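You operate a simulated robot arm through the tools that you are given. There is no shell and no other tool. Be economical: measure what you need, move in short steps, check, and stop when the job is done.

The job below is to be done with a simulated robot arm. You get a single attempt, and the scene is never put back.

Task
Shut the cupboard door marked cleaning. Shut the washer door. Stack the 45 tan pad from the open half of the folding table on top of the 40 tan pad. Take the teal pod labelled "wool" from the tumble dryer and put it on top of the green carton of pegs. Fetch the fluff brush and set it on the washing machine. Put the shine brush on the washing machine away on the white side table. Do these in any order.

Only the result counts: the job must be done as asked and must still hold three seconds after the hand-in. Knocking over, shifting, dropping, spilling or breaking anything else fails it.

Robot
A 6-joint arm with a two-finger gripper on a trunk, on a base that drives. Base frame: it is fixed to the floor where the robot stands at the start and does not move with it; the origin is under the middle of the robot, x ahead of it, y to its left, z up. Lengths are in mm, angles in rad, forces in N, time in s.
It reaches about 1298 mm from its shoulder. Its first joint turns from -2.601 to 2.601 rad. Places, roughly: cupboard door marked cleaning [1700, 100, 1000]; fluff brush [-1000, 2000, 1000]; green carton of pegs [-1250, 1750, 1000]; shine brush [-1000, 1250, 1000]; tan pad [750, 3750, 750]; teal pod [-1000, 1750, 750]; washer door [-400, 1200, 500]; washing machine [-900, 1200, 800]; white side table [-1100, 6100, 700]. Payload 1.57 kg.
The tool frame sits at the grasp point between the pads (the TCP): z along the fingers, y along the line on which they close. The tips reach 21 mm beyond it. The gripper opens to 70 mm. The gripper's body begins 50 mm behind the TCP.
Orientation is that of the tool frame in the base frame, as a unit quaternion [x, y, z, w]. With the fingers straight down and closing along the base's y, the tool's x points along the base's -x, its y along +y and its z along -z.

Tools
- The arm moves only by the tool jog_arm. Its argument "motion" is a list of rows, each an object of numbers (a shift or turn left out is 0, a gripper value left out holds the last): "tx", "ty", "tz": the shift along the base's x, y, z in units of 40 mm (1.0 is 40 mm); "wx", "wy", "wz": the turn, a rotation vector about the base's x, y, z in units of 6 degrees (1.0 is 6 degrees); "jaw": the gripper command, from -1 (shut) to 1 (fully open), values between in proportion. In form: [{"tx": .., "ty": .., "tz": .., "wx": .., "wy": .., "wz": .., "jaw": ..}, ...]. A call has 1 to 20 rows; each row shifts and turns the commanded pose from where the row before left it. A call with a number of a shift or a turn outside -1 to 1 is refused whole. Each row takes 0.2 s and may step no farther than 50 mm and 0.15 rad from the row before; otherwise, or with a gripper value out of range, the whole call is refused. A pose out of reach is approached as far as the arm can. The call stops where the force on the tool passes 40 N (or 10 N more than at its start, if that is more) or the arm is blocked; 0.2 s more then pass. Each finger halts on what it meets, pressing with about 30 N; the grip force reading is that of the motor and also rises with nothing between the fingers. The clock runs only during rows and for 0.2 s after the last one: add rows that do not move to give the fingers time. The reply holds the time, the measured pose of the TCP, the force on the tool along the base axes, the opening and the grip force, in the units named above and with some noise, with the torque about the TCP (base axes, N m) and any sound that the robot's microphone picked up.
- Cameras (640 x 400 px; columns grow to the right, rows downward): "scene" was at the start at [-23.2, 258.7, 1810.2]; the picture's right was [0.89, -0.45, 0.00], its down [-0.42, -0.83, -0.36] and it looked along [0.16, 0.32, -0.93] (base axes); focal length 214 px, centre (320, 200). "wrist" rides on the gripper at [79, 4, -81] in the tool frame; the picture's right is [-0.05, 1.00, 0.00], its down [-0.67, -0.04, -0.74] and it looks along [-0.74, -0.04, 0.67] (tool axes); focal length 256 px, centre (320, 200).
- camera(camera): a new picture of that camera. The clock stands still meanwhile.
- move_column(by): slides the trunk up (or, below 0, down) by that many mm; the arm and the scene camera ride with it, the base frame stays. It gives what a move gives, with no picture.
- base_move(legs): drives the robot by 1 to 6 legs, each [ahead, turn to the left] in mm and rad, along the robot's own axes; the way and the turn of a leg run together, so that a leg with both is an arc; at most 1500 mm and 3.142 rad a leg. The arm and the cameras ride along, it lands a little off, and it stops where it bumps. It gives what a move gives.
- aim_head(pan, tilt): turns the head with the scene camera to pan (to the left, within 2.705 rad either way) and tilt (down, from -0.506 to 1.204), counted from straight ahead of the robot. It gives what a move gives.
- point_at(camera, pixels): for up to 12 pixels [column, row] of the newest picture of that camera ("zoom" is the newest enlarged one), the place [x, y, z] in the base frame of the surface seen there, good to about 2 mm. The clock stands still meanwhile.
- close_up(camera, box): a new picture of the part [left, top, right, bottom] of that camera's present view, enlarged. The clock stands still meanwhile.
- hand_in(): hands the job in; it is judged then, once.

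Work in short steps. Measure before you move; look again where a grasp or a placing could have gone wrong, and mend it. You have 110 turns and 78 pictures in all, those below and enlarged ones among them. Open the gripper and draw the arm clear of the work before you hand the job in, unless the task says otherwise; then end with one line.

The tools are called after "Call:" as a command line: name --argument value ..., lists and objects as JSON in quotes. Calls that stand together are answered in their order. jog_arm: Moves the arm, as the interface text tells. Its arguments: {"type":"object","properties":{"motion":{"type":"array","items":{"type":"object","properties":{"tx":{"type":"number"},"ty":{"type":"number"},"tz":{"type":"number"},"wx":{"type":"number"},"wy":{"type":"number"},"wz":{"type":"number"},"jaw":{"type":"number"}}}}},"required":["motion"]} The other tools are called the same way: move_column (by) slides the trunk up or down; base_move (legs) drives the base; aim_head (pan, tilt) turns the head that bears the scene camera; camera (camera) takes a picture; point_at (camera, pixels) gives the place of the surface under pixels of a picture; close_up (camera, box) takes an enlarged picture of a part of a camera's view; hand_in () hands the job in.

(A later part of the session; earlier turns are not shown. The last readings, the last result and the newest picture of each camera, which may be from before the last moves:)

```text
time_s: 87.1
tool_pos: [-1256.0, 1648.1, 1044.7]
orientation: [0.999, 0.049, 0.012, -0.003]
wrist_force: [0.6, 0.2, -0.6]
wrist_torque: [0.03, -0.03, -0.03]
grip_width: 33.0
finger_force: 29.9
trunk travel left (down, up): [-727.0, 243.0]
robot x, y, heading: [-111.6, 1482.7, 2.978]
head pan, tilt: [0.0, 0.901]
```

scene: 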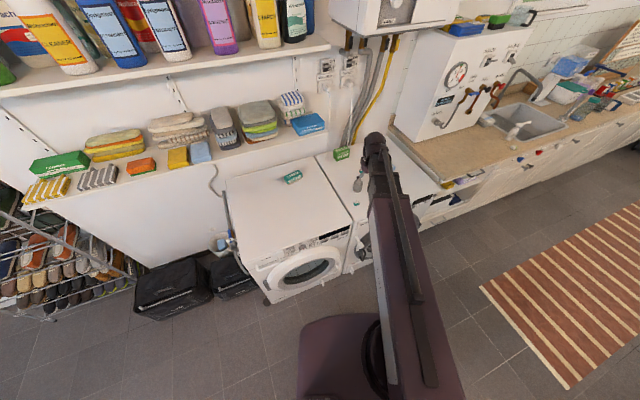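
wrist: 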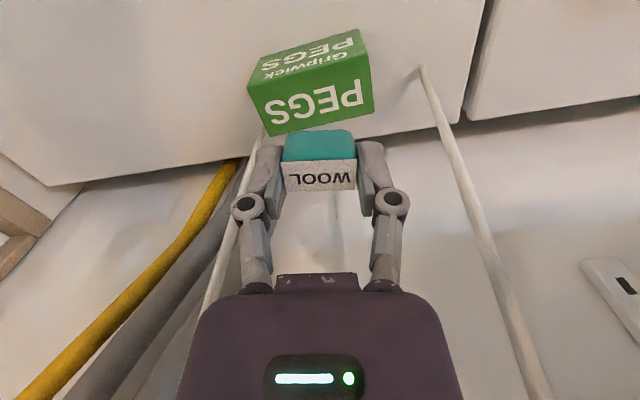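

The carton's centre is (-1215,1644). I'll move back 40 mm and lower.

Call:
jog_arm --motion '[{"tx": 0.5}, {"tx": 0.5, "ty": -0.08}, {}]'

Call:
move_column --by -90

Call:
camera --camera "wrist"

```text
time_s: 87.9
tool_pos: [-1215.0, 1645.9, 1046.4]
orientation: [0.999, 0.048, 0.011, -0.004]
wrist_force: [-0.4, 0.7, -0.9]
wrist_torque: [-0.04, 0.0, -0.01]
grip_width: 33.0
finger_force: 29.9
trunk travel left (down, up): [-727.0, 243.0]
robot x, y, heading: [-108.2, 1482.0, 2.972]
head pan, tilt: [0.0, 0.901]
```

```text
time_s: 89.1
tool_pos: [-1215.4, 1646.8, 954.7]
orientation: [0.999, 0.049, 0.011, -0.003]
wrist_force: [-0.8, -0.9, 0.2]
wrist_torque: [-0.01, 0.02, -0.02]
grip_width: 32.9
finger_force: 30.0
trunk travel left (down, up): [-637.0, 333.0]
robot x, y, heading: [-110.8, 1478.3, 2.974]
head pan, tilt: [0.0, 0.901]
```

```text
49 pictures are left
```

wrist: 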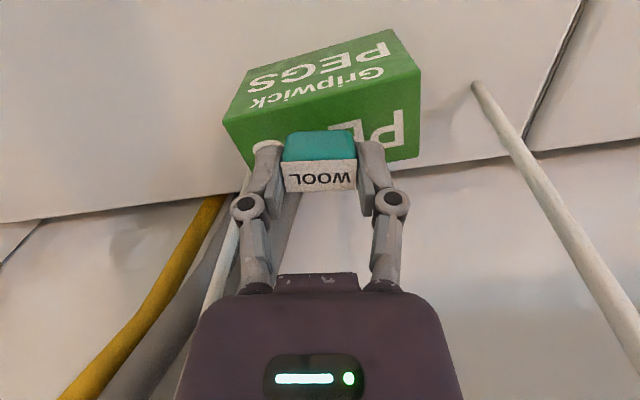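

I'll lower the last 7 mm, release and rise.

Call:
move_column --by -7

Call:
jog_arm --motion '[{"jaw": -0.3}, {}, {"jaw": 0.3}, {}, {}]'

Call:
move_column --by 130

Call:
camera --camera "wrist"

```text
time_s: 89.7
tool_pos: [-1214.6, 1645.9, 948.5]
orientation: [0.999, 0.049, 0.011, -0.003]
wrist_force: [0.0, 0.4, -0.7]
wrist_torque: [0.02, 0.0, 0.02]
grip_width: 32.9
finger_force: 29.5
trunk travel left (down, up): [-630.0, 340.0]
robot x, y, heading: [-111.3, 1484.1, 2.972]
head pan, tilt: [0.0, 0.901]
```

```text
time_s: 90.9
tool_pos: [-1214.8, 1646.7, 948.9]
orientation: [0.999, 0.049, 0.011, -0.004]
wrist_force: [0.5, 0.4, -0.8]
wrist_torque: [-0.03, -0.01, 0.0]
grip_width: 45.6
finger_force: 0.1
trunk travel left (down, up): [-630.0, 340.0]
robot x, y, heading: [-106.5, 1484.2, 2.974]
head pan, tilt: [0.0, 0.901]
```

```text
time_s: 92.5
tool_pos: [-1214.4, 1645.8, 1078.2]
orientation: [0.999, 0.049, 0.011, -0.004]
wrist_force: [-0.6, -0.7, -0.3]
wrist_torque: [-0.02, -0.01, -0.03]
grip_width: 45.2
finger_force: 0.0
trunk travel left (down, up): [-760.0, 210.0]
robot x, y, heading: [-111.9, 1484.4, 2.975]
head pan, tilt: [0.0, 0.901]
```

```text
48 pictures are left
```

wrist: 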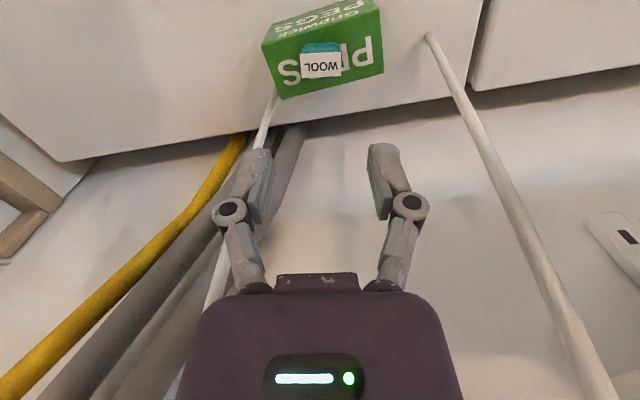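

The wool pod is on the carton. Next I'll look closely at the fluff brush.

Call:
jog_arm --motion '[{"tx": 0.75, "ty": 0.6}, {"tx": 0.75, "ty": 0.6}, {"tx": 0.75, "ty": 0.6}, {"tx": 0.75, "ty": 0.6}, {"tx": 0.75, "ty": 0.6}, {"tx": 0.75, "ty": 0.6}, {"tx": 0.75, "ty": 0.6}, {"tx": 0.75, "ty": 0.6}, {"tx": 0.75, "ty": 0.6, "jaw": 1}, {"tx": 0.75, "ty": 0.3}]'

Call:
camera --camera "wrist"

```text
time_s: 94.7
tool_pos: [-911.8, 1872.3, 1079.8]
orientation: [0.999, 0.049, 0.01, -0.003]
wrist_force: [0.2, -0.1, 0.1]
wrist_torque: [-0.01, 0.01, -0.01]
grip_width: 70.0
finger_force: 0.0
trunk travel left (down, up): [-760.0, 210.0]
robot x, y, heading: [-107.1, 1486.1, 2.974]
head pan, tilt: [0.0, 0.901]
```

```text
47 pictures are left
```

wrist: 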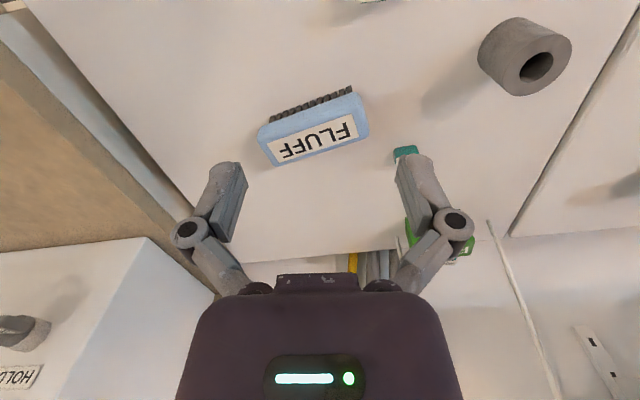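

Call:
close_up --camera "wrist" --box '[240, 70, 390, 180]'

Call:
point_at --camera "wrist" --pixels '[[261, 140], [274, 164], [358, 104], [366, 131], [315, 138], [310, 120], [350, 97], [272, 120], [352, 89], [310, 106], [272, 113], [340, 145]]'

```text
3.64 times, centred on (315, 125) of wrist
```

zoom: 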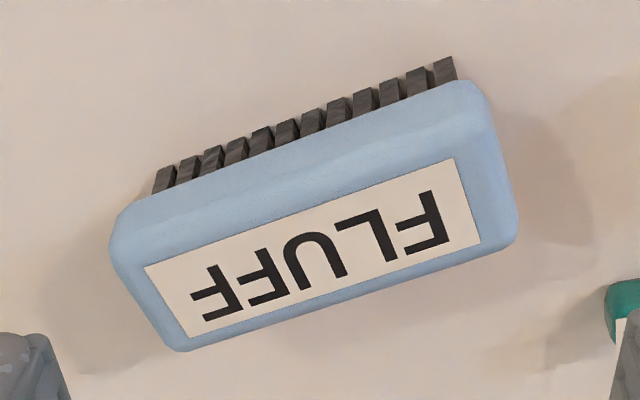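

```text
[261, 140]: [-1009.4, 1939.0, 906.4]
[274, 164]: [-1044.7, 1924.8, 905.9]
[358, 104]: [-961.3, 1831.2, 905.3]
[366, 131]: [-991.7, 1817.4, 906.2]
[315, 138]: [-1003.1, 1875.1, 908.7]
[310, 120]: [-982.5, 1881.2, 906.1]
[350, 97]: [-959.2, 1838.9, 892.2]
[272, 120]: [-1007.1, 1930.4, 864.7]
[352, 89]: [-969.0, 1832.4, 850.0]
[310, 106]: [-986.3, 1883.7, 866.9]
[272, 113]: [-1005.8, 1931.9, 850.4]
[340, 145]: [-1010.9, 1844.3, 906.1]
```

The brush stands on its bristles. Its top centre is (-1002,1878,908), about 48 mm wide, with the long axis at -66°. I'll rotate the gripper -71° over it, then check.

Call:
jog_arm --motion '[{"tx": -0.19, "ty": 0.01, "wz": -0.99}, {"tx": -0.19, "ty": 0.01, "wz": -0.99}, {"tx": -0.19, "ty": 0.01, "wz": -0.99}, {"tx": -0.19, "ty": 0.01, "wz": -0.99}, {"tx": -0.19, "ty": 0.01, "wz": -0.99}, {"tx": -0.19, "ty": 0.01, "wz": -0.99}, {"tx": -0.19, "ty": 0.01, "wz": -0.99}, {"tx": -0.19, "ty": 0.01, "wz": -0.99}, {"tx": -0.19, "ty": 0.02, "wz": -0.99}, {"tx": -0.19, "ty": 0.02, "wz": -0.99}, {"tx": -0.19, "ty": 0.02, "wz": -0.99}, {"tx": -0.17, "ty": 0.02, "wz": -0.98}]'

Call:
move_column --by -120

Call:
camera --camera "wrist"

```text
time_s: 97.3
tool_pos: [-1005.9, 1881.7, 1077.8]
orientation: [0.841, -0.541, 0.011, 0.004]
wrist_force: [-0.4, -1.5, 0.6]
wrist_torque: [-0.01, 0.0, -0.02]
grip_width: 70.1
finger_force: 0.0
trunk travel left (down, up): [-760.0, 210.0]
robot x, y, heading: [-108.6, 1482.3, 2.973]
head pan, tilt: [0.0, 0.901]
```

```text
time_s: 98.8
tool_pos: [-1006.7, 1882.0, 959.3]
orientation: [0.841, -0.542, 0.01, 0.003]
wrist_force: [0.5, -0.4, 0.0]
wrist_torque: [0.0, -0.05, 0.0]
grip_width: 70.2
finger_force: 0.0
trunk travel left (down, up): [-640.0, 330.0]
robot x, y, heading: [-107.0, 1485.3, 2.971]
head pan, tilt: [0.0, 0.901]
```

```text
45 pictures are left
```

wrist: 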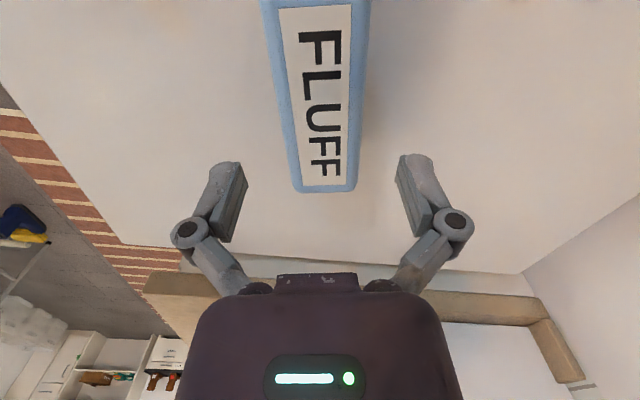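

Well aligned. I'll lower 66 mm, grip and lift.

Call:
move_column --by -66

Call:
jog_arm --motion '[{"jaw": -1}, {}, {}, {}, {}]'

Call:
move_column --by 190

Call:
camera --camera "wrist"

```text
time_s: 99.8
tool_pos: [-1006.4, 1881.6, 892.7]
orientation: [0.84, -0.542, 0.009, 0.003]
wrist_force: [0.5, 0.2, -0.1]
wrist_torque: [-0.03, 0.01, -0.01]
grip_width: 70.0
finger_force: 0.1
trunk travel left (down, up): [-574.0, 396.0]
robot x, y, heading: [-106.5, 1482.4, 2.974]
head pan, tilt: [0.0, 0.901]
```

```text
time_s: 101.0
tool_pos: [-1006.4, 1880.6, 893.4]
orientation: [0.84, -0.542, 0.01, 0.003]
wrist_force: [0.4, -1.0, 3.3]
wrist_torque: [-0.07, -0.02, -0.01]
grip_width: 49.2
finger_force: 29.3
trunk travel left (down, up): [-574.0, 396.0]
robot x, y, heading: [-107.5, 1481.0, 2.972]
head pan, tilt: [0.0, 0.901]
```

```text
time_s: 103.1
tool_pos: [-1006.7, 1881.1, 1082.5]
orientation: [0.841, -0.541, 0.011, 0.003]
wrist_force: [1.0, -0.7, -0.8]
wrist_torque: [0.03, 0.02, 0.0]
grip_width: 49.2
finger_force: 29.7
trunk travel left (down, up): [-764.0, 206.0]
robot x, y, heading: [-105.7, 1483.6, 2.972]
head pan, tilt: [0.0, 0.901]
```

```text
44 pictures are left
```

wrist: 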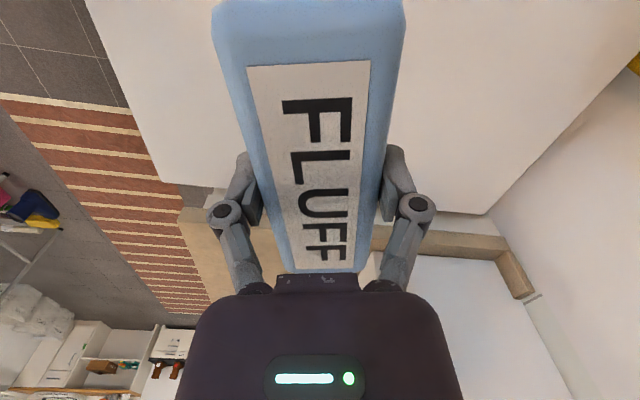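

The fluff brush is held. I'll carry it over the washer to a free spot at (-820,1250).

Call:
jog_arm --motion '[{"tx": 0.29, "ty": -0.985}, {"tx": 0.29, "ty": -0.985}, {"tx": 0.29, "ty": -0.985}, {"tx": 0.29, "ty": -0.985}, {"tx": 0.29, "ty": -0.985}, {"tx": 0.29, "ty": -0.985}, {"tx": 0.29, "ty": -0.985}, {"tx": 0.29, "ty": -0.985}, {"tx": 0.29, "ty": -0.985}, {"tx": 0.29, "ty": -0.985}, {"tx": 0.29, "ty": -0.985}, {"tx": 0.29, "ty": -0.985}, {"tx": 0.29, "ty": -0.985}, {"tx": 0.29, "ty": -0.985}, {"tx": 0.29, "ty": -0.985}, {"tx": 0.29, "ty": -0.985}]'

Call:
move_column --by -180

Call:
camera --camera "wrist"

```text
time_s: 106.5
tool_pos: [-821.7, 1247.1, 1083.0]
orientation: [0.84, -0.542, 0.011, 0.003]
wrist_force: [0.0, -0.4, -0.9]
wrist_torque: [-0.01, -0.02, 0.0]
grip_width: 48.9
finger_force: 29.9
trunk travel left (down, up): [-764.0, 206.0]
robot x, y, heading: [-112.1, 1482.6, 2.971]
head pan, tilt: [0.0, 0.901]
```

```text
time_s: 108.5
tool_pos: [-821.7, 1248.0, 903.6]
orientation: [0.841, -0.541, 0.011, 0.003]
wrist_force: [0.3, -0.8, -1.4]
wrist_torque: [-0.02, -0.01, 0.03]
grip_width: 49.4
finger_force: 29.5
trunk travel left (down, up): [-584.0, 386.0]
robot x, y, heading: [-108.7, 1477.8, 2.974]
head pan, tilt: [0.0, 0.901]
```

```text
43 pictures are left
```

wrist: 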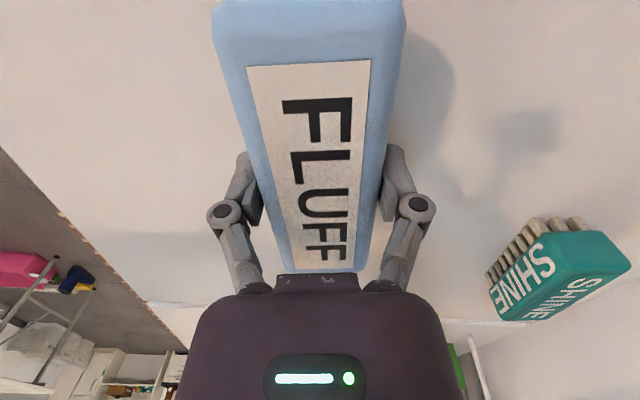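

The last 9 mm down, release, then rise.

Call:
move_column --by -9

Call:
jog_arm --motion '[{"jaw": 1}, {}, {}, {}]'

Call:
move_column --by 180

Call:
camera --camera "wrist"

```text
time_s: 109.1
tool_pos: [-822.7, 1246.8, 894.0]
orientation: [0.841, -0.541, 0.01, 0.003]
wrist_force: [-0.3, 0.4, -1.8]
wrist_torque: [-0.04, 0.02, -0.03]
grip_width: 49.3
finger_force: 30.0
trunk travel left (down, up): [-575.0, 395.0]
robot x, y, heading: [-105.3, 1479.6, 2.976]
head pan, tilt: [0.0, 0.901]
```

```text
time_s: 110.1
tool_pos: [-821.5, 1247.7, 894.1]
orientation: [0.84, -0.542, 0.011, 0.003]
wrist_force: [-0.6, -0.7, 0.7]
wrist_torque: [0.0, 0.01, 0.01]
grip_width: 70.1
finger_force: 0.1
trunk travel left (down, up): [-575.0, 395.0]
robot x, y, heading: [-110.8, 1482.9, 2.974]
head pan, tilt: [0.0, 0.901]
```

```text
time_s: 112.1
tool_pos: [-820.5, 1248.1, 1072.1]
orientation: [0.84, -0.542, 0.011, 0.004]
wrist_force: [0.0, 0.6, -0.5]
wrist_torque: [0.0, 0.0, 0.0]
grip_width: 69.9
finger_force: 0.0
trunk travel left (down, up): [-755.0, 215.0]
robot x, y, heading: [-110.5, 1480.6, 2.976]
head pan, tilt: [0.0, 0.901]
```

```text
42 pictures are left
```

wrist: 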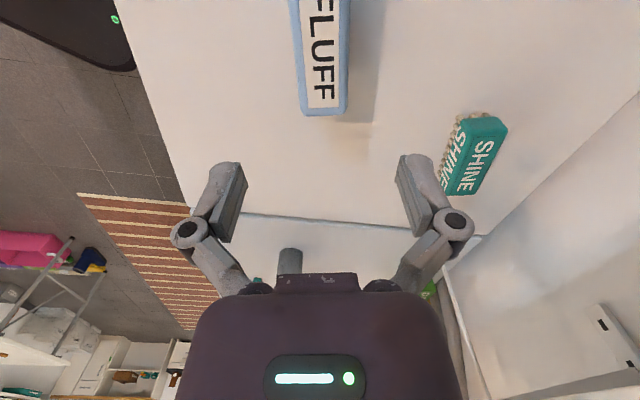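

The fluff brush stands on the washer. Next I'll measure the shine brush at (475,155).

Call:
close_up --camera "wrist" --box '[430, 95, 530, 205]'

Call:
point_at --camera "wrist" --pixels '[[468, 122], [503, 122], [458, 192], [478, 192], [480, 155], [450, 180], [462, 125], [470, 140], [490, 140], [506, 130], [445, 160], [455, 150]]'

```text
3.64 times, centred on (480, 150) of wrist
```

zoom: 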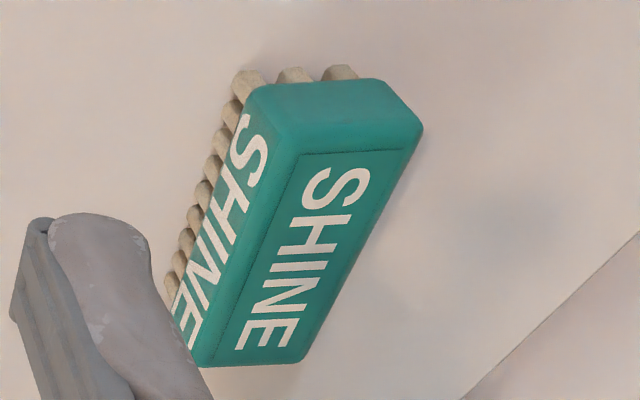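

```text
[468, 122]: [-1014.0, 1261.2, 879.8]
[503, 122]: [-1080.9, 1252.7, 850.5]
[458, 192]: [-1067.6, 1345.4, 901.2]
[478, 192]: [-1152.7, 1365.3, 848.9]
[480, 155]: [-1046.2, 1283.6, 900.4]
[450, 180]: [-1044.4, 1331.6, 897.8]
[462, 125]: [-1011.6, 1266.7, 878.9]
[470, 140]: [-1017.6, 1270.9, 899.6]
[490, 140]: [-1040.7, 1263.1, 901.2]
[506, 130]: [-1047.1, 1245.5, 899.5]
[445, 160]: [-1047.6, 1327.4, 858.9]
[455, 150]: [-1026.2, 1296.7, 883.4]
```

Call:
point_at --camera "zoom" --pixels '[[300, 156], [410, 145], [295, 355], [210, 362], [290, 258], [250, 260], [345, 262], [300, 120], [400, 125]]'

```text
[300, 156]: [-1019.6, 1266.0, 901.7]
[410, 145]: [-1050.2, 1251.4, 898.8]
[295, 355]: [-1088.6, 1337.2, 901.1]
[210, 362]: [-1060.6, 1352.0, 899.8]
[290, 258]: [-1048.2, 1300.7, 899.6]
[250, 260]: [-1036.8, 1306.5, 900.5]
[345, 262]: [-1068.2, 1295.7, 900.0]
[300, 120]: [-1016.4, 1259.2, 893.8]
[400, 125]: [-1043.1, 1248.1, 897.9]
```

The shine brush's centre is (-1053,1300), its top is at 900, and its long axis is at -65°, already aligned with the gripper. I'll check the wall shelf's clearance before reaching there.

Call:
camera --camera "scene"

```text
40 pictures are left
```

scene: 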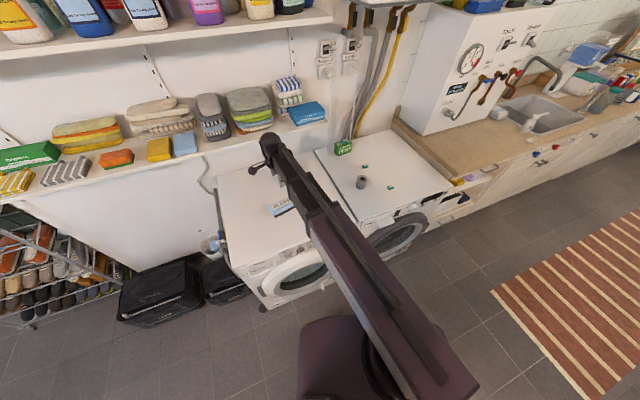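

Call:
point_at --camera "scene" --pixels '[[200, 155], [240, 140], [300, 127], [322, 115], [310, 108], [320, 20], [268, 138], [250, 30], [300, 180], [380, 260]]'

```text
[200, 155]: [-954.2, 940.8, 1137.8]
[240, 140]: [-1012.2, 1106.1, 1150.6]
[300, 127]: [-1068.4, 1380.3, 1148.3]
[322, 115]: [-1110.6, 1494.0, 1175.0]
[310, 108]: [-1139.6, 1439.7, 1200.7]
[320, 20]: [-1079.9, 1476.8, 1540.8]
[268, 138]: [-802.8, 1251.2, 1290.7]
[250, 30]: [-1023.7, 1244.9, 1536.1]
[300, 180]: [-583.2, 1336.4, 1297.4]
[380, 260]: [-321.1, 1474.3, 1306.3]
```

The shelf front edge (z≈1150) overhangs the brush, and the wrist top is about 220 mm above the TCP, so I need the shelf's lower edge height exactly.

Call:
close_up --camera "scene" --box '[180, 90, 340, 200]'

```text
3.64 times, centred on (260, 145) of scene
```

zoom: 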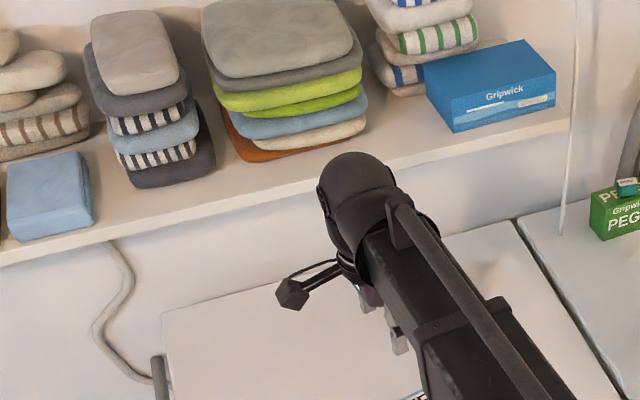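

Call:
point_at --camera "zoom" --pixels '[[250, 197], [250, 206], [250, 210], [250, 214], [450, 152], [450, 160], [450, 165], [450, 169], [360, 175], [340, 165], [400, 270], [570, 128]]'

```text
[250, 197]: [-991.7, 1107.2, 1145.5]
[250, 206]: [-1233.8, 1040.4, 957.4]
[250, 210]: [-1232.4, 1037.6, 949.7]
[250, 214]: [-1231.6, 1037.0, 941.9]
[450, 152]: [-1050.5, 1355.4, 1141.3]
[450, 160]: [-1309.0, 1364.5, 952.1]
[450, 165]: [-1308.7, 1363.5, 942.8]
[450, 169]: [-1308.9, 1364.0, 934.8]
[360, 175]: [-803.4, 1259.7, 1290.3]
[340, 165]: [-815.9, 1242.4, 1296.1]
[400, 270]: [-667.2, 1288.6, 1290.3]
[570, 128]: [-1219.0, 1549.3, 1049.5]
```

The shelf's underside is at about 1130 and the wrist top at grasp height would be about 1106. So I'll lower in free space at (-915,1130) and slide in under the shelf edge along the brush's axis.

Call:
jog_arm --motion '[{"tx": -0.6, "ty": -0.74}, {"tx": -0.6, "ty": -0.74}, {"tx": -0.6, "ty": -0.74}, {"tx": -0.6, "ty": -0.73}, {}]'

Call:
move_column --by -188

Call:
camera --camera "wrist"

Call:
close_up --camera "scene" --box '[160, 40, 360, 180]'

```text
time_s: 113.3
tool_pos: [-917.6, 1128.4, 1074.0]
orientation: [0.84, -0.542, 0.011, 0.003]
wrist_force: [0.6, -0.1, -0.1]
wrist_torque: [-0.04, -0.01, -0.02]
grip_width: 70.1
finger_force: 0.0
trunk travel left (down, up): [-755.0, 215.0]
robot x, y, heading: [-108.3, 1481.9, 2.975]
head pan, tilt: [0.0, 0.901]
```

```text
time_s: 115.3
tool_pos: [-918.4, 1127.7, 885.7]
orientation: [0.841, -0.541, 0.009, 0.004]
wrist_force: [1.2, 0.2, -0.3]
wrist_torque: [0.02, 0.0, 0.01]
grip_width: 70.0
finger_force: 0.0
trunk travel left (down, up): [-567.0, 403.0]
robot x, y, heading: [-109.1, 1483.2, 2.975]
head pan, tilt: [0.0, 0.901]
```

```text
38 pictures are left
```

wrist: 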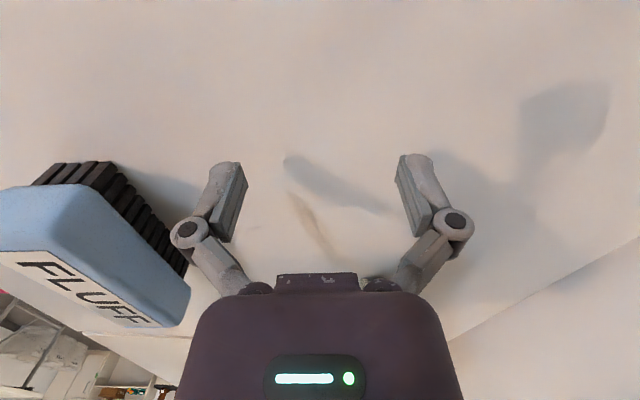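

```text
2.86 times, centred on (260, 110) of scene
```

zoom: 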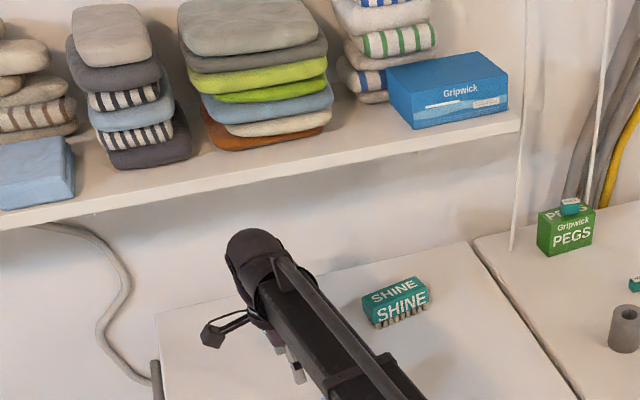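

Call:
point_at --camera "zoom" --pixels '[[300, 165], [300, 172], [300, 178], [300, 182], [252, 236], [240, 255], [255, 255], [520, 118], [520, 130], [395, 290], [400, 310]]'

```text
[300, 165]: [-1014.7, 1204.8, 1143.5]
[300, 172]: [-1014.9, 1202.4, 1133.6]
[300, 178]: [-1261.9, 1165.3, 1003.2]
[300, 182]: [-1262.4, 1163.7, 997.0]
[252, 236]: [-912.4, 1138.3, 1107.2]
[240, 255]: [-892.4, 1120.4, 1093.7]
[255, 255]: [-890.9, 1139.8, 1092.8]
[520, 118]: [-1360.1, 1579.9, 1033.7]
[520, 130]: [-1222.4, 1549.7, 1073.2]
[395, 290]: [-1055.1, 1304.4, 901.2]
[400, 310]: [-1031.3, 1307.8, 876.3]
```

The shelf's lower edge is ~1132 and the wrist top is 1107. I'll drop 5 mm more and slide along the brush axis.

Call:
move_column --by -5

Call:
jog_arm --motion '[{"tx": -0.66, "ty": 0.45}, {"tx": -0.66, "ty": 0.45}, {"tx": -0.67, "ty": 0.45}, {}]'

Call:
camera --camera "wrist"

```text
time_s: 115.9
tool_pos: [-918.8, 1128.3, 880.5]
orientation: [0.841, -0.542, 0.01, 0.003]
wrist_force: [0.0, 0.5, 0.0]
wrist_torque: [0.0, 0.0, 0.0]
grip_width: 70.1
finger_force: 0.1
trunk travel left (down, up): [-562.0, 408.0]
robot x, y, heading: [-107.5, 1485.4, 2.974]
head pan, tilt: [0.0, 0.901]
```

```text
time_s: 116.9
tool_pos: [-998.9, 1181.0, 880.7]
orientation: [0.84, -0.542, 0.012, 0.003]
wrist_force: [-0.4, 0.6, 0.8]
wrist_torque: [-0.03, 0.0, 0.02]
grip_width: 69.9
finger_force: 0.0
trunk travel left (down, up): [-562.0, 408.0]
robot x, y, heading: [-106.0, 1480.9, 2.969]
head pan, tilt: [0.0, 0.901]
```

```text
36 pictures are left
```

wrist: 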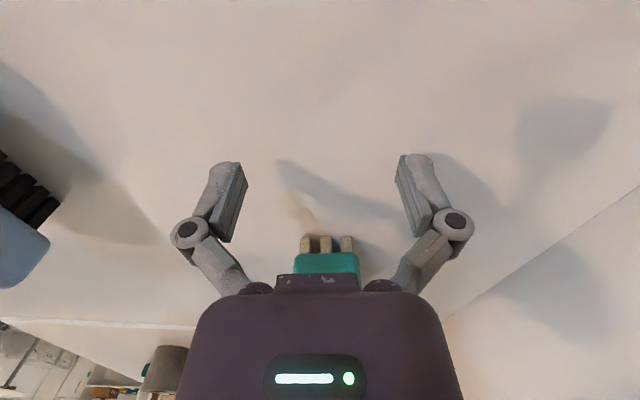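

The brush is centred between the fingers at (325,265). I'll slide on and grip.

Call:
jog_arm --motion '[{"tx": -0.34, "ty": 0.74}, {"tx": -0.34, "ty": 0.74}, {"tx": -0.34, "ty": 0.74}, {"tx": -0.33, "ty": 0.74}, {}, {"jaw": -1}, {}, {}, {}, {}]'

Call:
camera --camera "wrist"

```text
time_s: 119.1
tool_pos: [-1048.1, 1301.3, 882.4]
orientation: [0.841, -0.541, 0.01, 0.003]
wrist_force: [-0.6, 1.8, 2.9]
wrist_torque: [0.08, -0.04, 0.02]
grip_width: 45.4
finger_force: 29.8
trunk travel left (down, up): [-562.0, 408.0]
robot x, y, heading: [-113.1, 1481.5, 2.977]
head pan, tilt: [0.0, 0.901]
```

```text
35 pictures are left
```

wrist: 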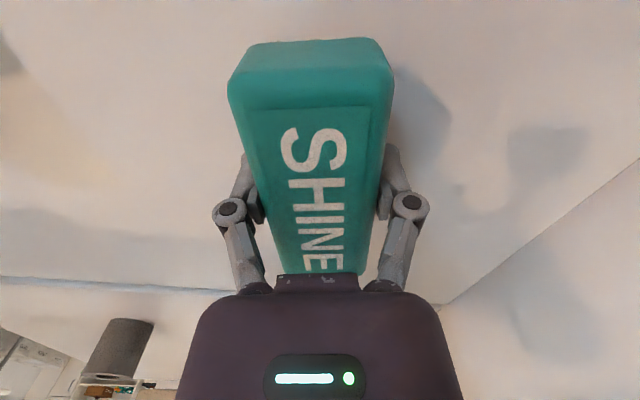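

Gripped at 45 mm. I'll lift 11 mm (staying below the shelf), slide back out the same way, then raise.

Call:
move_column --by 11

Call:
jog_arm --motion '[{"tx": 0.34, "ty": -0.74}, {"tx": 0.34, "ty": -0.74}, {"tx": 0.34, "ty": -0.74}, {"tx": 0.4, "ty": -0.74}, {"tx": 0.66, "ty": -0.45}, {"tx": 0.66, "ty": -0.45}, {"tx": 0.66, "ty": -0.45}, {"tx": 0.3, "ty": -0.2}]'

Call:
move_column --by 200

Call:
camera --camera "wrist"

```text
time_s: 119.7
tool_pos: [-1049.5, 1301.3, 892.0]
orientation: [0.841, -0.541, 0.011, 0.004]
wrist_force: [-1.1, -0.1, -1.1]
wrist_torque: [-0.01, -0.02, -0.03]
grip_width: 45.2
finger_force: 29.9
trunk travel left (down, up): [-573.0, 397.0]
robot x, y, heading: [-105.6, 1483.6, 2.974]
head pan, tilt: [0.0, 0.901]
```

```text
time_s: 121.5
tool_pos: [-903.2, 1121.6, 892.2]
orientation: [0.84, -0.542, 0.01, 0.003]
wrist_force: [-0.1, -1.0, -0.7]
wrist_torque: [0.0, -0.02, 0.0]
grip_width: 45.6
finger_force: 30.1
trunk travel left (down, up): [-573.0, 397.0]
robot x, y, heading: [-106.4, 1485.7, 2.978]
head pan, tilt: [0.0, 0.901]
```

```text
time_s: 123.6
tool_pos: [-902.8, 1122.2, 1091.2]
orientation: [0.84, -0.542, 0.01, 0.004]
wrist_force: [0.4, 0.0, -0.5]
wrist_torque: [-0.01, 0.0, 0.0]
grip_width: 45.5
finger_force: 30.0
trunk travel left (down, up): [-773.0, 197.0]
robot x, y, heading: [-103.5, 1482.4, 2.973]
head pan, tilt: [0.0, 0.901]
```

```text
34 pictures are left
```

wrist: 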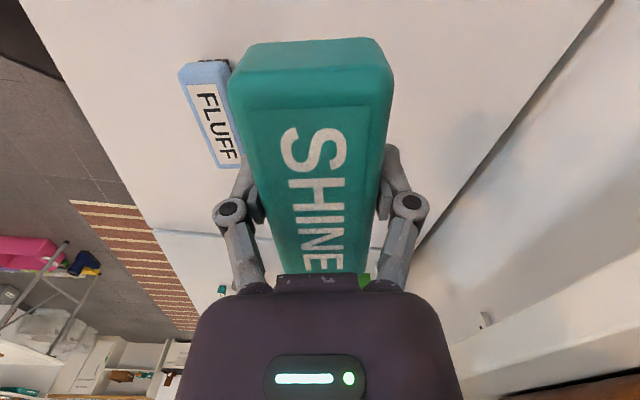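

The brush is secure. I'll retract the arm, back off from the machines and turn to face down the room.

Call:
jog_arm --motion '[{"tx": 0.285, "ty": 0.905}, {"tx": 0.285, "ty": 0.905}, {"tx": 0.285, "ty": 0.905}, {"tx": 0.285, "ty": 0.905}, {"tx": 0.285, "ty": 0.905}, {"tx": 0.285, "ty": 0.905}, {"tx": 0.285, "ty": 0.905}, {"tx": 0.285, "ty": 0.905}, {"tx": 0.285, "ty": 0.905}, {"tx": 0.285, "ty": 0.905}, {"tx": 0.285, "ty": 0.905}, {"tx": 0.285, "ty": 0.905}, {"tx": 0.285, "ty": 0.905}]'

Call:
base_move --legs '[[-300, 0], [0, -1.4]]'

Call:
aim_head --pan 0.15 --tilt 0.45

Call:
camera --camera "scene"

```text
time_s: 126.4
tool_pos: [-752.7, 1594.8, 1091.4]
orientation: [0.841, -0.541, 0.011, 0.004]
wrist_force: [-0.1, 0.2, -1.6]
wrist_torque: [-0.01, -0.02, 0.01]
grip_width: 45.3
finger_force: 29.9
out of reach, approached as far as the arm can: row 3, 8
trunk travel left (down, up): [-773.0, 197.0]
robot x, y, heading: [-108.5, 1483.0, 2.975]
head pan, tilt: [0.0, 0.901]
```

```text
time_s: 133.9
tool_pos: [187.0, 2089.8, 1091.0]
orientation: [-0.292, 0.956, -0.006, -0.009]
wrist_force: [-0.6, -1.2, -1.3]
wrist_torque: [-0.04, -0.02, -0.01]
grip_width: 45.2
finger_force: 29.7
trunk travel left (down, up): [-773.0, 197.0]
robot x, y, heading: [212.3, 1437.3, 1.575]
head pan, tilt: [0.0, 0.901]
```

```text
time_s: 134.8
tool_pos: [188.6, 2088.8, 1091.4]
orientation: [-0.292, 0.956, -0.005, -0.009]
wrist_force: [0.5, 0.7, -0.7]
wrist_torque: [0.01, 0.01, 0.02]
grip_width: 45.3
finger_force: 30.2
trunk travel left (down, up): [-773.0, 197.0]
robot x, y, heading: [212.3, 1434.7, 1.578]
head pan, tilt: [0.15, 0.45]
```

```text
33 pictures are left
```

scene: 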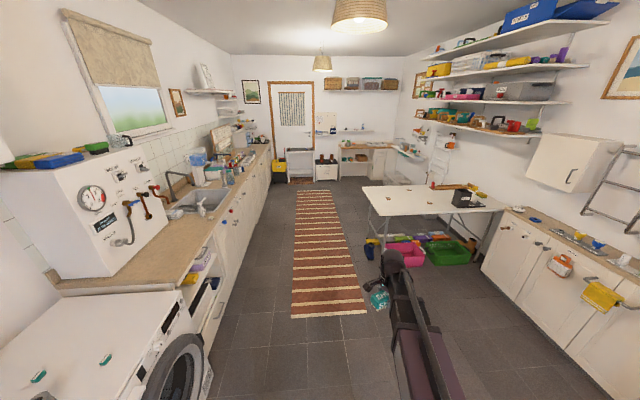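

I'll measure the aisle: the rug, the folding table, and the white side table candidates near the far end.

Call:
point_at --camera "scene" --pixels '[[292, 317], [365, 314], [298, 192], [330, 190], [301, 148], [301, 180], [327, 166], [362, 190], [372, 213], [378, 240], [368, 250], [230, 300]]'

Call:
close_up --camera "scene" --box '[230, 80, 470, 260]'

```text
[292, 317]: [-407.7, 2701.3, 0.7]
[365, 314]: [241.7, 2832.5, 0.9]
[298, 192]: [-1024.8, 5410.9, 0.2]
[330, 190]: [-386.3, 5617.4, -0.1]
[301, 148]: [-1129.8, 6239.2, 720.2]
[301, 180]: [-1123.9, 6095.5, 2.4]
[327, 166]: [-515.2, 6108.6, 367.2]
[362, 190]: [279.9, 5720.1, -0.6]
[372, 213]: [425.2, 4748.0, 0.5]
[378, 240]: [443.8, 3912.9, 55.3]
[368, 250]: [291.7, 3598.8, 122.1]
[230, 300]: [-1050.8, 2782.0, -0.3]
```

```text
2.22 times, centred on (350, 170) of scene
```

zoom: 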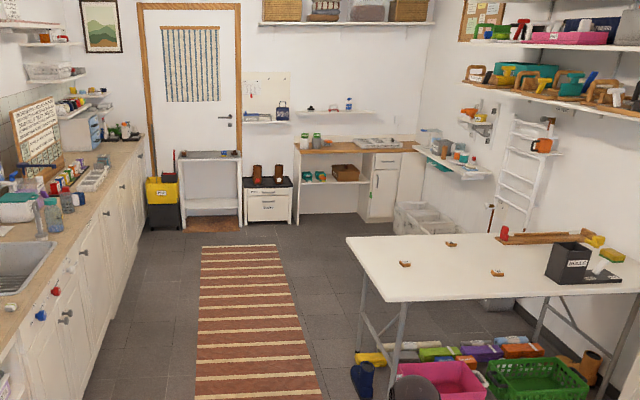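

The white side table is at about (-1125,6150), top at 720, in front of the door. A straight line from here to (-850,5350) is clear of the folding table and counters.

Call:
base_move --legs '[[0, 0.26], [1400, 0], [1400, 0]]'

Call:
camera --camera "scene"

```text
time_s: 152.9
tool_pos: [-774.2, 4775.3, 1091.3]
orientation: [-0.431, 0.902, -0.007, -0.01]
wrist_force: [-0.6, 1.1, -1.2]
wrist_torque: [0.04, -0.01, 0.03]
grip_width: 45.3
finger_force: 30.2
trunk travel left (down, up): [-773.0, 197.0]
robot x, y, heading: [-551.6, 4161.9, 1.875]
head pan, tilt: [0.15, 0.45]
```

```text
31 pictures are left
```

scene: 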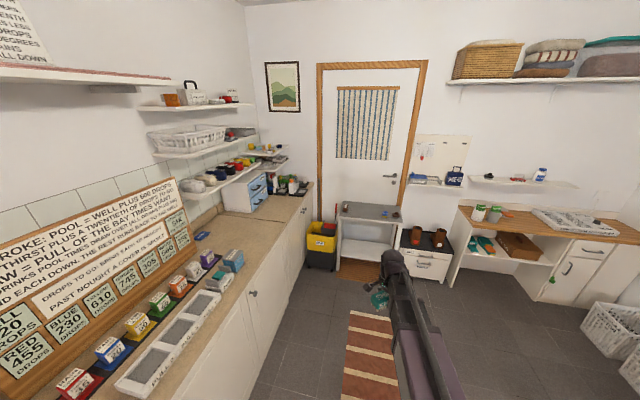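

Call:
close_up --camera "scene" --box '[300, 180, 460, 290]'

Call:
point_at --camera "zoom" --pixels '[[150, 125], [385, 150], [180, 88], [405, 105], [280, 110], [190, 112], [380, 118], [145, 330], [360, 345], [300, 125], [330, 105], [230, 110]]'

```text
3.64 times, centred on (380, 235) of scene
```

zoom: 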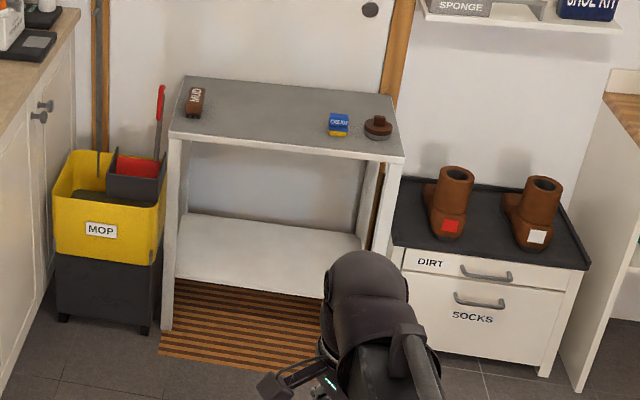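

```text
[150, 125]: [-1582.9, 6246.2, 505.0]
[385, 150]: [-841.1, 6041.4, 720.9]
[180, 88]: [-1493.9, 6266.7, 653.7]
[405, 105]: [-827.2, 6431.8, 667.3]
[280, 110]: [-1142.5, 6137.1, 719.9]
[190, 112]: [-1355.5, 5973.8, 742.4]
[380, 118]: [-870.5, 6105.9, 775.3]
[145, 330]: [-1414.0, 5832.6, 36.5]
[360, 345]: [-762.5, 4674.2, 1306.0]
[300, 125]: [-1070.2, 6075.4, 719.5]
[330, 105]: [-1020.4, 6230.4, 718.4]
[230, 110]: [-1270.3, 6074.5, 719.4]
```

The table top is at z 720, with free space in the middle around (-1130,6090). I'll drive closer, about 850 mm from it.

Call:
base_move --legs '[[0, 0.03], [1130, 0]]'

Call:
camera --camera "wrist"

Call:
camera --camera "scene"

```text
time_s: 160.7
tool_pos: [-1181.0, 5897.9, 1091.4]
orientation: [-0.444, 0.896, -0.007, -0.009]
wrist_force: [0.4, 0.2, -1.9]
wrist_torque: [0.0, 0.01, 0.01]
grip_width: 45.3
finger_force: 30.3
trunk travel left (down, up): [-773.0, 197.0]
robot x, y, heading: [-945.2, 5287.3, 1.896]
head pan, tilt: [0.15, 0.45]
```

```text
29 pictures are left
```

wrist: 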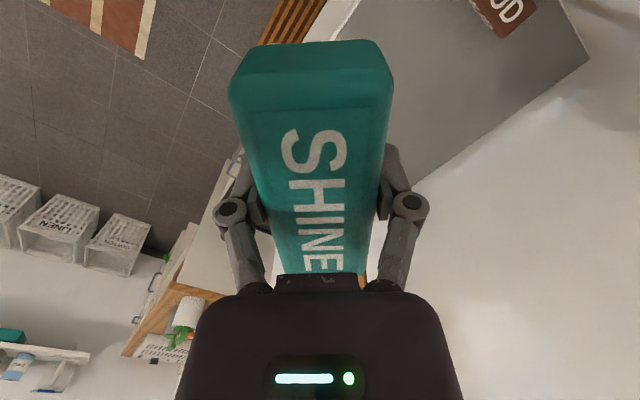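

```text
28 pictures are left
```

scene: 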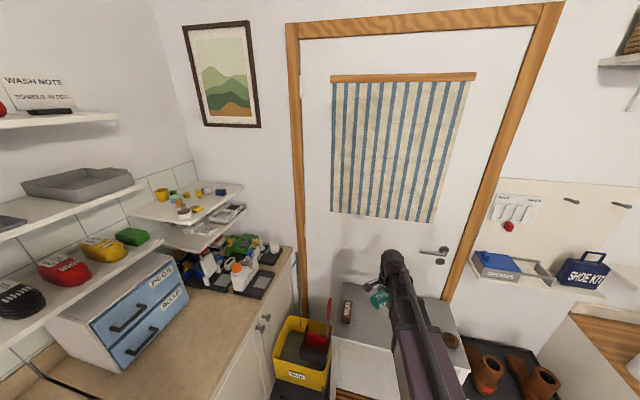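

I'll move the brush over the middle of the table at (-1125,6095) and lower partway.

Call:
jog_arm --motion '[{"tx": 0.28, "ty": 0.98}, {"tx": 0.28, "ty": 0.98}, {"tx": 0.28, "ty": 0.98}, {"tx": 0.28, "ty": 0.98}, {"tx": 0.28, "ty": 0.98}, {}]'

Call:
move_column --by -310

Call:
camera --camera "wrist"

Call:
aim_head --pan 0.1 --tilt 0.8

Call:
camera --camera "scene"

```text
time_s: 162.1
tool_pos: [-1123.5, 6092.7, 1093.1]
orientation: [-0.444, 0.896, -0.007, -0.009]
wrist_force: [-0.3, -0.2, -1.4]
wrist_torque: [0.03, 0.01, 0.03]
grip_width: 45.4
finger_force: 30.3
out of reach, approached as far as the arm can: row 5
trunk travel left (down, up): [-773.0, 197.0]
robot x, y, heading: [-946.5, 5288.2, 1.9]
head pan, tilt: [0.15, 0.45]
```

```text
time_s: 165.2
tool_pos: [-1122.8, 6091.8, 781.8]
orientation: [-0.443, 0.897, -0.007, -0.009]
wrist_force: [0.0, -0.4, -2.3]
wrist_torque: [0.01, -0.02, 0.0]
grip_width: 45.2
finger_force: 29.7
trunk travel left (down, up): [-463.0, 507.0]
robot x, y, heading: [-946.5, 5286.9, 1.902]
head pan, tilt: [0.15, 0.45]
```

```text
27 pictures are left
```

wrist: 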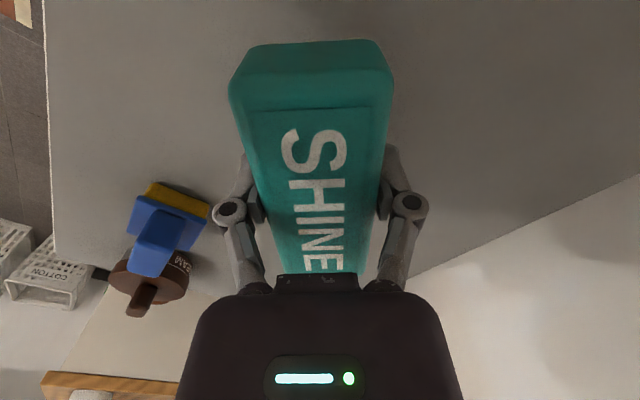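

```text
time_s: 166.0
tool_pos: [-1123.8, 6092.2, 782.3]
orientation: [-0.443, 0.896, -0.008, -0.008]
wrist_force: [-0.2, -0.7, -1.1]
wrist_torque: [0.0, 0.0, 0.01]
grip_width: 45.2
finger_force: 30.4
trunk travel left (down, up): [-463.0, 507.0]
robot x, y, heading: [-942.7, 5286.8, 1.897]
head pan, tilt: [0.099, 0.799]
```

```text
26 pictures are left
```

scene: 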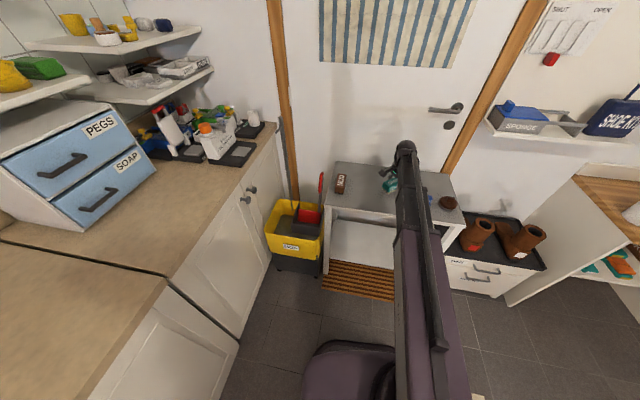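

The blue item at (165,220) is close to the left finger, so I'll measure it before lowering.

Call:
point_at --camera "wrist" --pixels '[[205, 207], [160, 190], [165, 215], [195, 225], [420, 100], [200, 100], [440, 250]]'

```text
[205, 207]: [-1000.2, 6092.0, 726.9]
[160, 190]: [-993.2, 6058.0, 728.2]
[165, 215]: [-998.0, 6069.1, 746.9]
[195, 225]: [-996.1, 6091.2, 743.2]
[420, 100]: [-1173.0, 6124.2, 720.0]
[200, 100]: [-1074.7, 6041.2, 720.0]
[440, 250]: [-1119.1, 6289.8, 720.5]
```

The blue item is 120 mm away, so there's ample room. I'll lower 28 mm and release.

Call:
move_column --by -28

Call:
jog_arm --motion '[{}, {"jaw": 1}, {}, {}, {}]'

Call:
move_column --by 330

Call:
camera --camera "wrist"

```text
time_s: 166.8
tool_pos: [-1122.9, 6092.2, 754.1]
orientation: [-0.443, 0.896, -0.007, -0.01]
wrist_force: [0.5, -0.5, -0.2]
wrist_torque: [0.0, 0.04, -0.04]
grip_width: 45.4
finger_force: 30.2
trunk travel left (down, up): [-435.0, 535.0]
robot x, y, heading: [-947.8, 5287.4, 1.903]
head pan, tilt: [0.099, 0.799]
```

```text
time_s: 167.9
tool_pos: [-1123.3, 6092.0, 754.4]
orientation: [-0.444, 0.896, -0.007, -0.009]
wrist_force: [-1.1, -0.2, -0.3]
wrist_torque: [0.01, 0.02, 0.02]
grip_width: 70.0
finger_force: 0.0
trunk travel left (down, up): [-435.0, 535.0]
robot x, y, heading: [-944.0, 5290.6, 1.901]
head pan, tilt: [0.099, 0.799]
```

```text
time_s: 171.2
tool_pos: [-1123.3, 6091.9, 1084.2]
orientation: [-0.444, 0.896, -0.008, -0.008]
wrist_force: [0.5, -0.4, 1.6]
wrist_torque: [0.03, -0.01, 0.0]
grip_width: 70.1
finger_force: 0.0
trunk travel left (down, up): [-765.0, 205.0]
robot x, y, heading: [-946.1, 5285.9, 1.901]
head pan, tilt: [0.099, 0.799]
```

```text
25 pictures are left
```

wrist: 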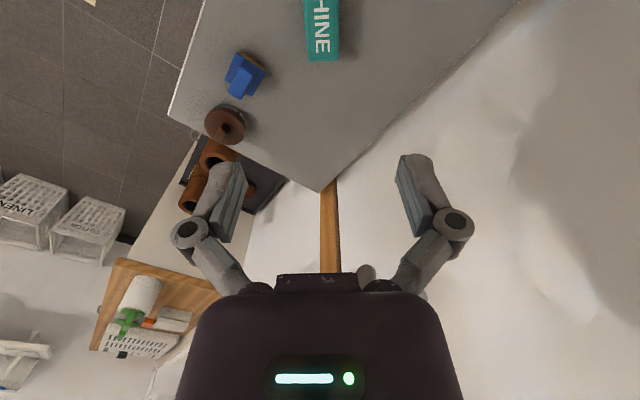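

The shine brush is on the side table. I'll retract, back away, and turn toward the folding table.

Call:
jog_arm --motion '[{"tx": -0.17, "ty": -0.95}, {"tx": -0.17, "ty": -0.95}, {"tx": -0.17, "ty": -0.95}, {"tx": -0.17, "ty": -0.95}, {"tx": -0.17, "ty": -0.95}]'

Call:
base_move --legs '[[-700, 0], [0, -2.2]]'

Call:
aim_head --pan -0.15 --tilt 0.5

Call:
camera --camera "scene"

```text
time_s: 172.4
tool_pos: [-1155.9, 5901.9, 1084.9]
orientation: [-0.443, 0.896, -0.007, -0.008]
wrist_force: [-0.2, -0.2, 0.2]
wrist_torque: [0.0, -0.03, 0.02]
grip_width: 70.0
finger_force: 0.0
out of reach, approached as far as the arm can: row 4
trunk travel left (down, up): [-765.0, 205.0]
robot x, y, heading: [-948.7, 5284.5, 1.9]
head pan, tilt: [0.099, 0.799]
```

```text
time_s: 184.7
tool_pos: [-86.3, 4466.3, 1085.0]
orientation: [0.577, 0.817, 0.005, -0.01]
wrist_force: [-0.3, 0.0, -0.8]
wrist_torque: [0.0, -0.01, 0.01]
grip_width: 69.9
finger_force: 0.0
trunk travel left (down, up): [-765.0, 205.0]
robot x, y, heading: [-722.9, 4593.5, -0.246]
head pan, tilt: [0.099, 0.799]
```

```text
time_s: 185.5
tool_pos: [-86.2, 4465.2, 1083.6]
orientation: [0.577, 0.817, 0.005, -0.01]
wrist_force: [0.2, -0.3, -1.0]
wrist_torque: [-0.02, 0.01, 0.01]
grip_width: 70.0
finger_force: 0.1
trunk travel left (down, up): [-765.0, 205.0]
robot x, y, heading: [-726.2, 4589.2, -0.252]
head pan, tilt: [-0.15, 0.499]
```

```text
24 pictures are left
```

scene: 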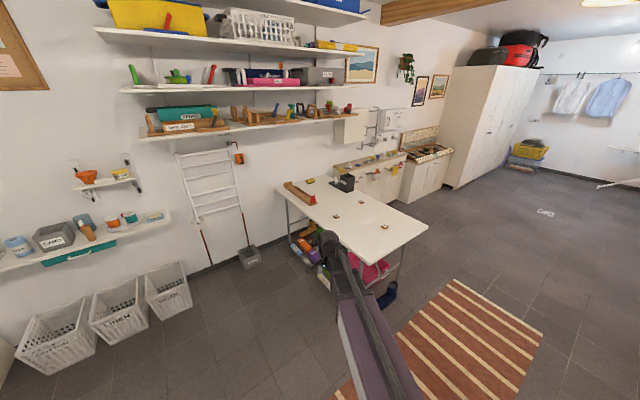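

Call:
close_up --camera "scene" --box '[260, 160, 440, 290]'

Call:
point_at --camera "zoom" --pixels '[[60, 95], [580, 230], [410, 355], [260, 195], [365, 148], [445, 232], [300, 90], [150, 120], [185, 65], [350, 240], [500, 220], [300, 140]]'

```text
3.08 times, centred on (350, 225) of scene
```

zoom: 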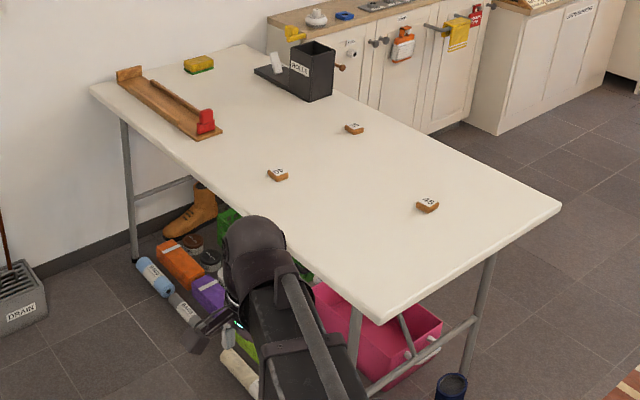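

```text
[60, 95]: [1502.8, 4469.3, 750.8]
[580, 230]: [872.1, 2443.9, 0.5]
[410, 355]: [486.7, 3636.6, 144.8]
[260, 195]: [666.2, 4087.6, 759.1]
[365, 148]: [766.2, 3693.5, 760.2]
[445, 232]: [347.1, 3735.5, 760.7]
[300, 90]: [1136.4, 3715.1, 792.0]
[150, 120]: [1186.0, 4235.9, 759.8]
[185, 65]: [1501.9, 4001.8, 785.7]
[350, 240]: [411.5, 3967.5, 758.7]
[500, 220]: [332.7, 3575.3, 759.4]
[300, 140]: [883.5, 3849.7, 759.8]
```

The pads are at (278,175), (355,128) and (428,205) in the zoom, with table top z 760. I'll read their numbers.

Call:
close_up --camera "scene" --box '[330, 190, 390, 230]'

Call:
point_at --camera "zoom" --pixels '[[100, 260], [320, 105], [520, 345]]'

```text
10.00 times, centred on (360, 210) of scene
```

zoom: 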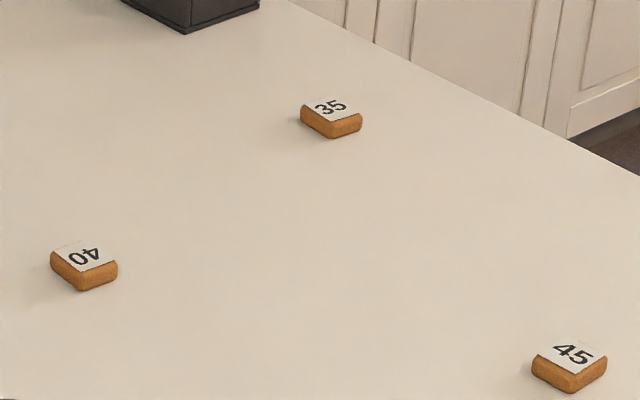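

```text
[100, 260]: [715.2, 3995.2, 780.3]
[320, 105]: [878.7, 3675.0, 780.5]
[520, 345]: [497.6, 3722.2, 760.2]
```

The 45 pad is near (485,3705) and the 40 pad near (715,3995), with their tops at 780. I'll drive to about (-200,4150) facing them.

Call:
base_move --legs '[[0, -0.445], [685, 0], [0, 0.3]]'

Call:
camera --camera "wrist"

```text
time_s: 193.2
tool_pos: [393.4, 3923.0, 1083.8]
orientation: [0.644, 0.765, 0.005, -0.009]
wrist_force: [-0.4, 0.4, 0.2]
wrist_torque: [0.03, -0.01, -0.02]
grip_width: 69.9
finger_force: 0.0
trunk travel left (down, up): [-765.0, 205.0]
robot x, y, heading: [-213.3, 4161.8, -0.42]
head pan, tilt: [-0.15, 0.499]
```

```text
21 pictures are left
```

wrist: 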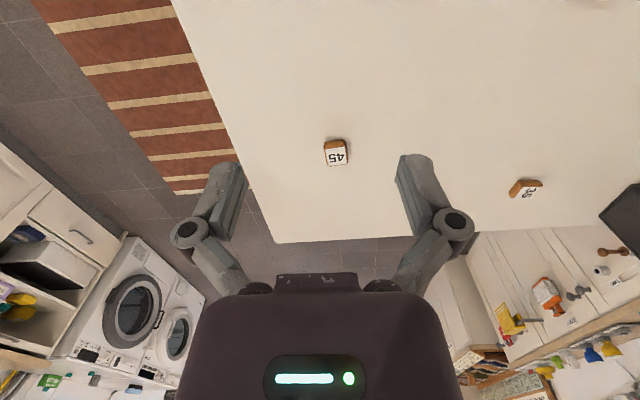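

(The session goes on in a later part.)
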